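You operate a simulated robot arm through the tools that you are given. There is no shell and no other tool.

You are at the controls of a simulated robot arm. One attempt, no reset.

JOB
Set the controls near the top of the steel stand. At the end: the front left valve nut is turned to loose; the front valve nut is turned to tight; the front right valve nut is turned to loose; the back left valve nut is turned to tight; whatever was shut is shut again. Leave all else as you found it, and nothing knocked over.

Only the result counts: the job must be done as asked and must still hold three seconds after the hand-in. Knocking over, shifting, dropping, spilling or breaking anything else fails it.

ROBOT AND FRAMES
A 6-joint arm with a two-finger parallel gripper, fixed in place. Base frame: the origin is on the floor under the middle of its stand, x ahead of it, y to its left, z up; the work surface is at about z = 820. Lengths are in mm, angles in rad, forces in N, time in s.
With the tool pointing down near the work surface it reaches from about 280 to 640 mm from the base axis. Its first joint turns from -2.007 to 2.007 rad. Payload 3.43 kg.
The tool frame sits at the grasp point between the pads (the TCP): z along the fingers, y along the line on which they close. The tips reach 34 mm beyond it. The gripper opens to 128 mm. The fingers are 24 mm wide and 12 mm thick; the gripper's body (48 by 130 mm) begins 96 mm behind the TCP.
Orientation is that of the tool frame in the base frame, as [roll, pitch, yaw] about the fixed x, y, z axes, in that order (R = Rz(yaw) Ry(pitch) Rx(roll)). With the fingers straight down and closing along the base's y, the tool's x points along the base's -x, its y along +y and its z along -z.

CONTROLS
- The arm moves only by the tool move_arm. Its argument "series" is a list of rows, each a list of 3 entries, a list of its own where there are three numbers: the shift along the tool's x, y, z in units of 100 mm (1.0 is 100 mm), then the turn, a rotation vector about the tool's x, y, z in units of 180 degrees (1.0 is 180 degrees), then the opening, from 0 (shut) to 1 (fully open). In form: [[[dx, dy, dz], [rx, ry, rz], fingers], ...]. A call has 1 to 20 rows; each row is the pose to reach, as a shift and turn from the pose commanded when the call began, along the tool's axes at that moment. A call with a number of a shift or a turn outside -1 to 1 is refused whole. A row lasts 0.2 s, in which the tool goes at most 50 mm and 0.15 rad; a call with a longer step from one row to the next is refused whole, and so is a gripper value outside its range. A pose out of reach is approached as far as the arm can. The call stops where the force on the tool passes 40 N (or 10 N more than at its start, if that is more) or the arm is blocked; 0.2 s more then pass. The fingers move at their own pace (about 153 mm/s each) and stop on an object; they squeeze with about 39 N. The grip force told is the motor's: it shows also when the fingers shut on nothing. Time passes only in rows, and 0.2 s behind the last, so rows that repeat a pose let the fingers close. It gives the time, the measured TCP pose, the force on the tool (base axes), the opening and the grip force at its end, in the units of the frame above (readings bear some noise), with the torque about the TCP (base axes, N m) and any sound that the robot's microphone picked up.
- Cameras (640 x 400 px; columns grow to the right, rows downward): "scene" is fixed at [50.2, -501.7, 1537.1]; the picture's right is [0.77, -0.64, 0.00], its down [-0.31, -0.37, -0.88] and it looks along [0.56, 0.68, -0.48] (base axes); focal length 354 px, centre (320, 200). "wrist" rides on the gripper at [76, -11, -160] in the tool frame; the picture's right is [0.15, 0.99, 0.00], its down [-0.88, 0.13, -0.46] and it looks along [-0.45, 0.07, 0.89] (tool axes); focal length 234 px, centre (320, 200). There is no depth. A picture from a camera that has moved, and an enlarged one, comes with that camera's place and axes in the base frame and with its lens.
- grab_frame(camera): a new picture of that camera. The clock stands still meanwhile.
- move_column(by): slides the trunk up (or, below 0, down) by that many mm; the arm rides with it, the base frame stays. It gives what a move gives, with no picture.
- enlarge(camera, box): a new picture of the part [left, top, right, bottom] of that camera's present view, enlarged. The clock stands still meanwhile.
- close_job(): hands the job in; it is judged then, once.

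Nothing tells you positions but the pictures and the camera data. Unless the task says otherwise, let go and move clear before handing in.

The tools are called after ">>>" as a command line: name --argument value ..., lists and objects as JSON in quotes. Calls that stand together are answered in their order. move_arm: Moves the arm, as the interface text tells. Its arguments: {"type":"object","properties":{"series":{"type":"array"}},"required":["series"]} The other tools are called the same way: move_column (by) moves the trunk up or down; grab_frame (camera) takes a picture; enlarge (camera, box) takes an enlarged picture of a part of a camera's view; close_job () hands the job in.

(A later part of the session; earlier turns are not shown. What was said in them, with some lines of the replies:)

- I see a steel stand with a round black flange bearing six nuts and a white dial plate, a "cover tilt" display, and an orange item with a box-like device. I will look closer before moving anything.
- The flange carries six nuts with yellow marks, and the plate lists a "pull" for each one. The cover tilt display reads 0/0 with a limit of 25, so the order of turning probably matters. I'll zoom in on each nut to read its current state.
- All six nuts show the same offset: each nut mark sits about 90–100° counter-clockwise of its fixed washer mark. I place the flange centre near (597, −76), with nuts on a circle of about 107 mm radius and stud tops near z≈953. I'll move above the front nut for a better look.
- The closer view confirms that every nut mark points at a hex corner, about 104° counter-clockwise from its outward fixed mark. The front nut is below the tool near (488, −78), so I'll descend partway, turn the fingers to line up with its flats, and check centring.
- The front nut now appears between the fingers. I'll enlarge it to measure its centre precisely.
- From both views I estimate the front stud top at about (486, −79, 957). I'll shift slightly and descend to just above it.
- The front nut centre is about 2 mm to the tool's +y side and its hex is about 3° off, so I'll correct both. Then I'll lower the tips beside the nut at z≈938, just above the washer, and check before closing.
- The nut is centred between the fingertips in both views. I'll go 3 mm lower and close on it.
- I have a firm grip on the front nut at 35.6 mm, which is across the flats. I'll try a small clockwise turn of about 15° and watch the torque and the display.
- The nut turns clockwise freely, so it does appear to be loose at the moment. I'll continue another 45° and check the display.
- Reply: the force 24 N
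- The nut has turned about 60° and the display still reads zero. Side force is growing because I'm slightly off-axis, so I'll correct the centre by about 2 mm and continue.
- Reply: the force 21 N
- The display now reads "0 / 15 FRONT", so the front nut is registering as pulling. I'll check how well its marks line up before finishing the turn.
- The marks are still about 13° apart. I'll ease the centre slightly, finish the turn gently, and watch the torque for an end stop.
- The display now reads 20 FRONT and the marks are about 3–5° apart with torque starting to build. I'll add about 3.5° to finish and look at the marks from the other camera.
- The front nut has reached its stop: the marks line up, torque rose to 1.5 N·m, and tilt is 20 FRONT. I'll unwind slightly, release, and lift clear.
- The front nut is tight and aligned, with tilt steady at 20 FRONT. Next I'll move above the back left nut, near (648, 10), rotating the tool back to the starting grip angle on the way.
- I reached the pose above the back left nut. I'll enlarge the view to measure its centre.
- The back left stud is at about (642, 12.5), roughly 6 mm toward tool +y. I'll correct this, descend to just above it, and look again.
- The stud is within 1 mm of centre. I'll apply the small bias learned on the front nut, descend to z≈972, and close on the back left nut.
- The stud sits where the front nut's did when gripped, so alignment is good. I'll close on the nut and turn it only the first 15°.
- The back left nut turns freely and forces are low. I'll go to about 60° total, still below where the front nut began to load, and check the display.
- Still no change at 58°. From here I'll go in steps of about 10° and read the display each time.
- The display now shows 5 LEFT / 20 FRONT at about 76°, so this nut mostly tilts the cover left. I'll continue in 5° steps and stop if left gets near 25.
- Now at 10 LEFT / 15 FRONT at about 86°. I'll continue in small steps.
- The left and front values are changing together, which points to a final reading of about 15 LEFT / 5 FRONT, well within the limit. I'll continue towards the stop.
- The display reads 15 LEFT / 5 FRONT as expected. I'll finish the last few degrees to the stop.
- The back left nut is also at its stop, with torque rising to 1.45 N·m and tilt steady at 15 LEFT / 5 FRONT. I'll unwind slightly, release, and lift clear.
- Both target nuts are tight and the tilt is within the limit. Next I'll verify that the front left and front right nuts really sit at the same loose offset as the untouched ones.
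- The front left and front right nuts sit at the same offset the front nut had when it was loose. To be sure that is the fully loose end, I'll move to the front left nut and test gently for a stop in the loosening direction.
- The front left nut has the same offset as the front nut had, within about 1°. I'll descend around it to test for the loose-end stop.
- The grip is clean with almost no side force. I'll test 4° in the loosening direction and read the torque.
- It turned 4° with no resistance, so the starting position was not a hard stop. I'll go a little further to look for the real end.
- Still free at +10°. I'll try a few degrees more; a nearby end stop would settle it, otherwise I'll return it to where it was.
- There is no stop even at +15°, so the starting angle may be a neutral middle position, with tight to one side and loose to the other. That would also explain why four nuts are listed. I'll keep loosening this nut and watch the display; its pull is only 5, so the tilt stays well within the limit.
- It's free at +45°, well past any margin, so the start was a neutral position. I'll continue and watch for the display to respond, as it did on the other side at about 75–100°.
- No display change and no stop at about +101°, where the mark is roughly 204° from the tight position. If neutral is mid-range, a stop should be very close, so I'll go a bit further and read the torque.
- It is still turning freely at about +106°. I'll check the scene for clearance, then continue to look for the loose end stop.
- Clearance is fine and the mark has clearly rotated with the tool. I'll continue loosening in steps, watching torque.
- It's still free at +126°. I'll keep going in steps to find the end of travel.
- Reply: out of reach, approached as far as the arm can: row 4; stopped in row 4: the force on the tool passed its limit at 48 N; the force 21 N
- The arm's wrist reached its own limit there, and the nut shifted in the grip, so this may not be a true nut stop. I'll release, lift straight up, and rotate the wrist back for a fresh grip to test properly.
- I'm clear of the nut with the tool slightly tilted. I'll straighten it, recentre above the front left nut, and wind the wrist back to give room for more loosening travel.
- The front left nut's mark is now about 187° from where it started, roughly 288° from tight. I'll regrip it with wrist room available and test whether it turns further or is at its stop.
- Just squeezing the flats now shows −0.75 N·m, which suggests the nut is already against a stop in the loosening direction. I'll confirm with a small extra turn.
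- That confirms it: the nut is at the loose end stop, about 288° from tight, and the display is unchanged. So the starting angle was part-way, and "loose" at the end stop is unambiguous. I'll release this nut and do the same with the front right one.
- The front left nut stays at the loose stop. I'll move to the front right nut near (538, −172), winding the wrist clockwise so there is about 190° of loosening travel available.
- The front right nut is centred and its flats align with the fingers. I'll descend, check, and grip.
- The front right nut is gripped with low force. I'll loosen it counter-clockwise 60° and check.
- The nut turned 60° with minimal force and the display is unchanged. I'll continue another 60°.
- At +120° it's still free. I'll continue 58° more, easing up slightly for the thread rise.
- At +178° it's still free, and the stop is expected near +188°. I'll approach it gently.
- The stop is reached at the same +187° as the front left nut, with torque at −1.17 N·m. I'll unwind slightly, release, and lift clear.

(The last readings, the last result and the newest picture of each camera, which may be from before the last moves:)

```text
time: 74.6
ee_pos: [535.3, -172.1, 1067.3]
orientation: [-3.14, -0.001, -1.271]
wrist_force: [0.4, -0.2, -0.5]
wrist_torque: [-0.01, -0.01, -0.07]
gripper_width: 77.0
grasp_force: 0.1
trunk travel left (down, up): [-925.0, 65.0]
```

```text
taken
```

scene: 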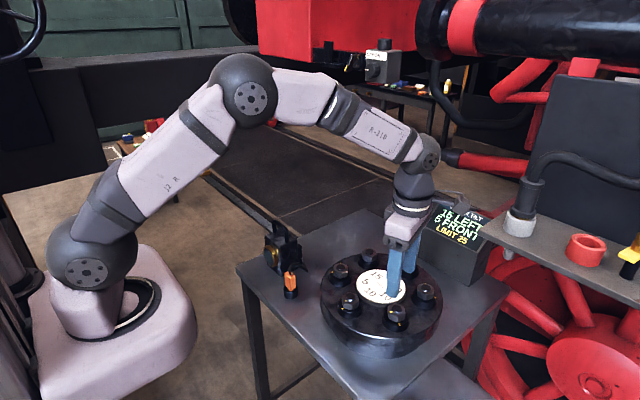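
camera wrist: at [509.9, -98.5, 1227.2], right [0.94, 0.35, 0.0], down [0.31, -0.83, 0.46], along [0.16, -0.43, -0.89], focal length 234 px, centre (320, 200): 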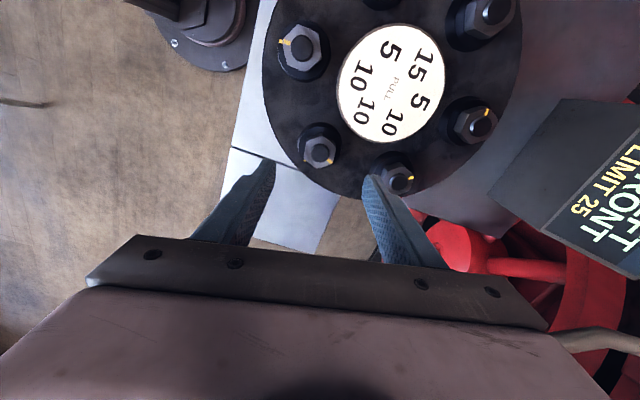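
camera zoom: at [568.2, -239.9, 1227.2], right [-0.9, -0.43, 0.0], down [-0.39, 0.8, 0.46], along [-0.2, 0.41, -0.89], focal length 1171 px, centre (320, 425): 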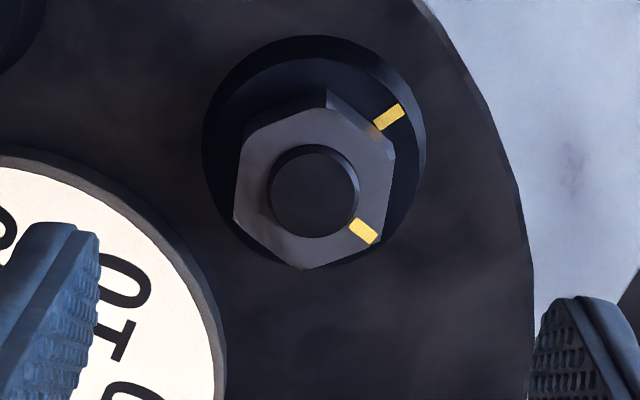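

All four nuts are set. I'll move the arm up and back out of the way for a final check of the whole cover.

>>> move_arm --series '[[[0, 0, -0.3], [0, 0, 0.04], 0.6], [[0, 0, -0.6], [0, 0, 0.08], 0.6], [[0, 0, -0.95], [0, 0, 0.12], 0.6], [[0, 0, -0.95], [0, 0, 0.16], 0.6], [[0, 0, -0.95], [0, 0, 0.2], 0.6], [[0, 0, -0.95], [0, 0, 0.24], 0.6], [[0, 0, -0.95], [0, 0, 0.28], 0.6], [[0, 0, -0.95], [0, 0, 0.32], 0.6], [[0, 0, -0.95], [0, 0, 0.36], 0.6], [[0, 0, -0.95], [0, 0, 0.4], 0.6], [[0, 0, -0.95], [0, 0, 0.44], 0.6], [[0, 0, -0.95], [0, 0, 0.48], 0.6], [[0, 0, -0.95], [0, 0, 0.52], 0.6], [[0, 0, -0.95], [0, 0, 0.56], 0.6], [[0, 0, -0.95], [0, 0, 0.595], 0.6], [[0, 0, -0.95], [0, 0, 0.595], 0.6]]'

```text
time: 78.0
ee_pos: [537.8, -172.3, 1162.0]
orientation: [-3.142, 0.002, -3.141]
wrist_force: [-0.4, -0.2, 0.7]
wrist_torque: [0.01, -0.02, 0.01]
gripper_width: 76.8
grasp_force: 0.0
trunk travel left (down, up): [-925.0, 65.0]
```

>>> move_arm --series '[[[0.3, 0.25, -0.1], [0, 0, 0], 0.8], [[0.6, 0.5, -0.2], [0, 0, 0], 0.8], [[0.9, 0.75, -0.3], [0, 0, 0], 1.0], [[1.0, 1.0, -0.5], [0, 0, 0], 1.0], [[1.0, 1.0, -0.5], [0, 0, 0], 1.0]]'

>>> grab_frame --camera "scene"

>>> enlarge --camera "scene" --box '[300, 220, 460, 370]'

>>> enlarge --camera "wrist" --box '[200, 60, 420, 260]'

>>> enlarge --camera "scene" --box '[410, 180, 500, 270]'

```text
time: 79.2
ee_pos: [437.0, -71.4, 1211.1]
orientation: [-3.141, 0.0, -3.14]
wrist_force: [0.1, 0.4, -0.6]
wrist_torque: [0.0, -0.03, -0.01]
gripper_width: 128.2
grasp_force: 0.0
trunk travel left (down, up): [-925.0, 65.0]
```

```text
taken
```

scene: 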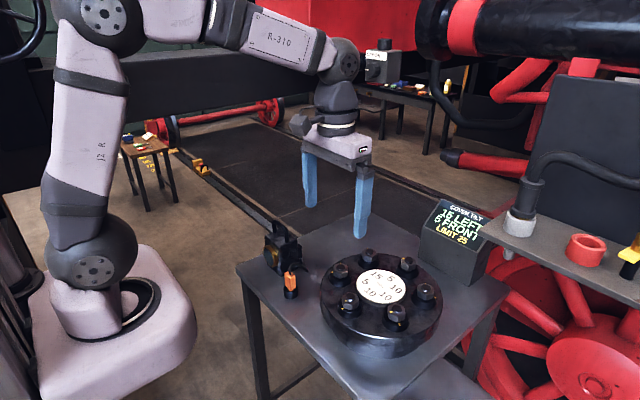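

```text
2.67 times, centred on (380, 295) of scene
camera zoom: at [50.2, -501.7, 1537.1], right [0.77, -0.64, 0.0], down [-0.31, -0.37, -0.88], along [0.56, 0.68, -0.48], focal length 945 px, centre (160, -53)
```

zoom: 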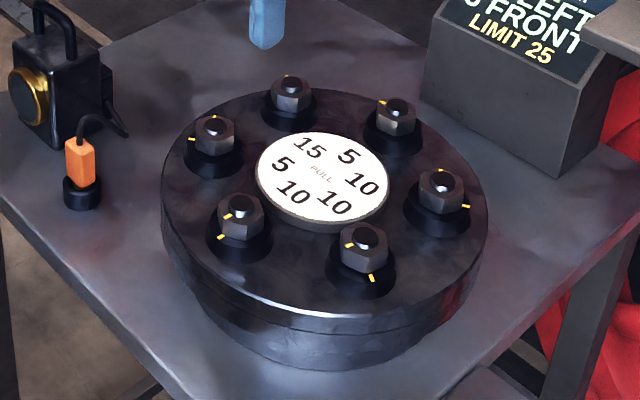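

```text
2.00 times, centred on (310, 160) of wrist
camera zoom: at [360.0, -81.7, 1371.2], right [-0.15, 0.99, 0.0], down [0.88, 0.13, 0.46], along [0.45, 0.07, -0.89], focal length 468 px, centre (340, 280)
```

zoom: 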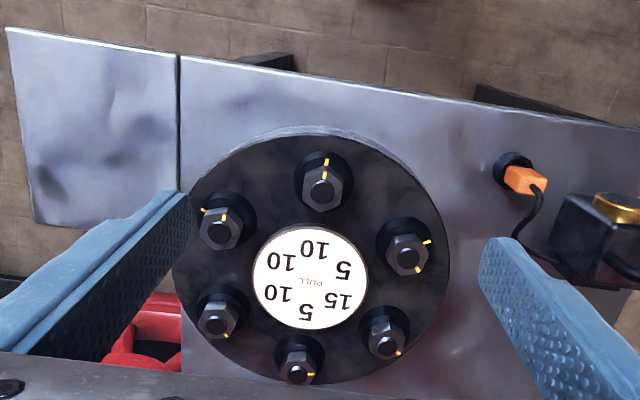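

```text
4.44 times, centred on (455, 225) of scene
camera zoom: at [50.2, -501.7, 1537.1], right [0.77, -0.64, 0.0], down [-0.31, -0.37, -0.88], along [0.56, 0.68, -0.48], focal length 1576 px, centre (-280, 89)
```

zoom: 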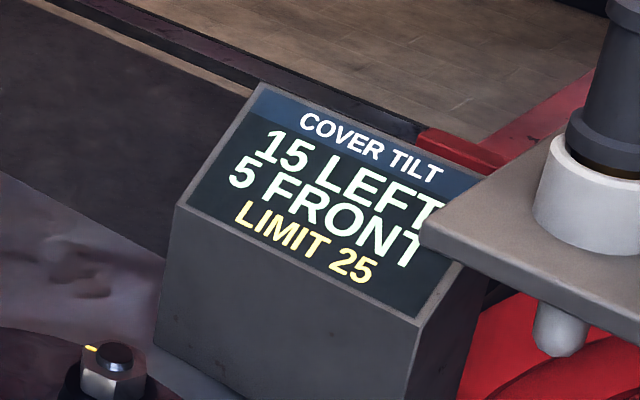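

All four nuts are where they should be:
- **Front and back left:** marks aligned and tight.
- **Front left and front right:** at their loose end stops.
- **Back and back right:** untouched.

Tilt is steady at 15 LEFT / 5 FRONT, below the limit of 25. Nothing else was disturbed and the arm is clear, so I'm handing in.

>>> close_job

```text
The job is handed in.
```

I set all four valve nuts and handed the job in. The arm was open and clear of the stand, and the hand-in reply didn't say whether the job passed.

| Nut | Final position |
|---|---|
| Front | Tight, against its stop with the yellow marks lined up |
| Back left | Tight, against its stop |
| Front left | Loose, turned about 187° counter-clockwise to its loose stop |
| Front right | Loose, turned about 187° counter-clockwise to its loose stop |
| Back, back right | Not touched |

- **Meaning of "loose":** all six nuts started about a third of the way from tight to loose, with the display at 0 / 0. I took "loose" to mean the loose end stop, so I turned both front side nuts all the way there. If the starting position was meant to count as loose, those two are further round than needed.
- **Cover tilt:** the display read 15 LEFT / 5 FRONT at hand-in. The highest reading I saw was 20 FRONT, against the limit of 25.
- **Everything else:** I saw nothing knocked or shifted in the final pictures. There was nothing shut that I had to open.
- **Wrist limit:** while I was loosening the front left nut, the arm's wrist reached its own limit and that move stopped at 48 N. I let go, took a new grip and confirmed the nut was at its stop.
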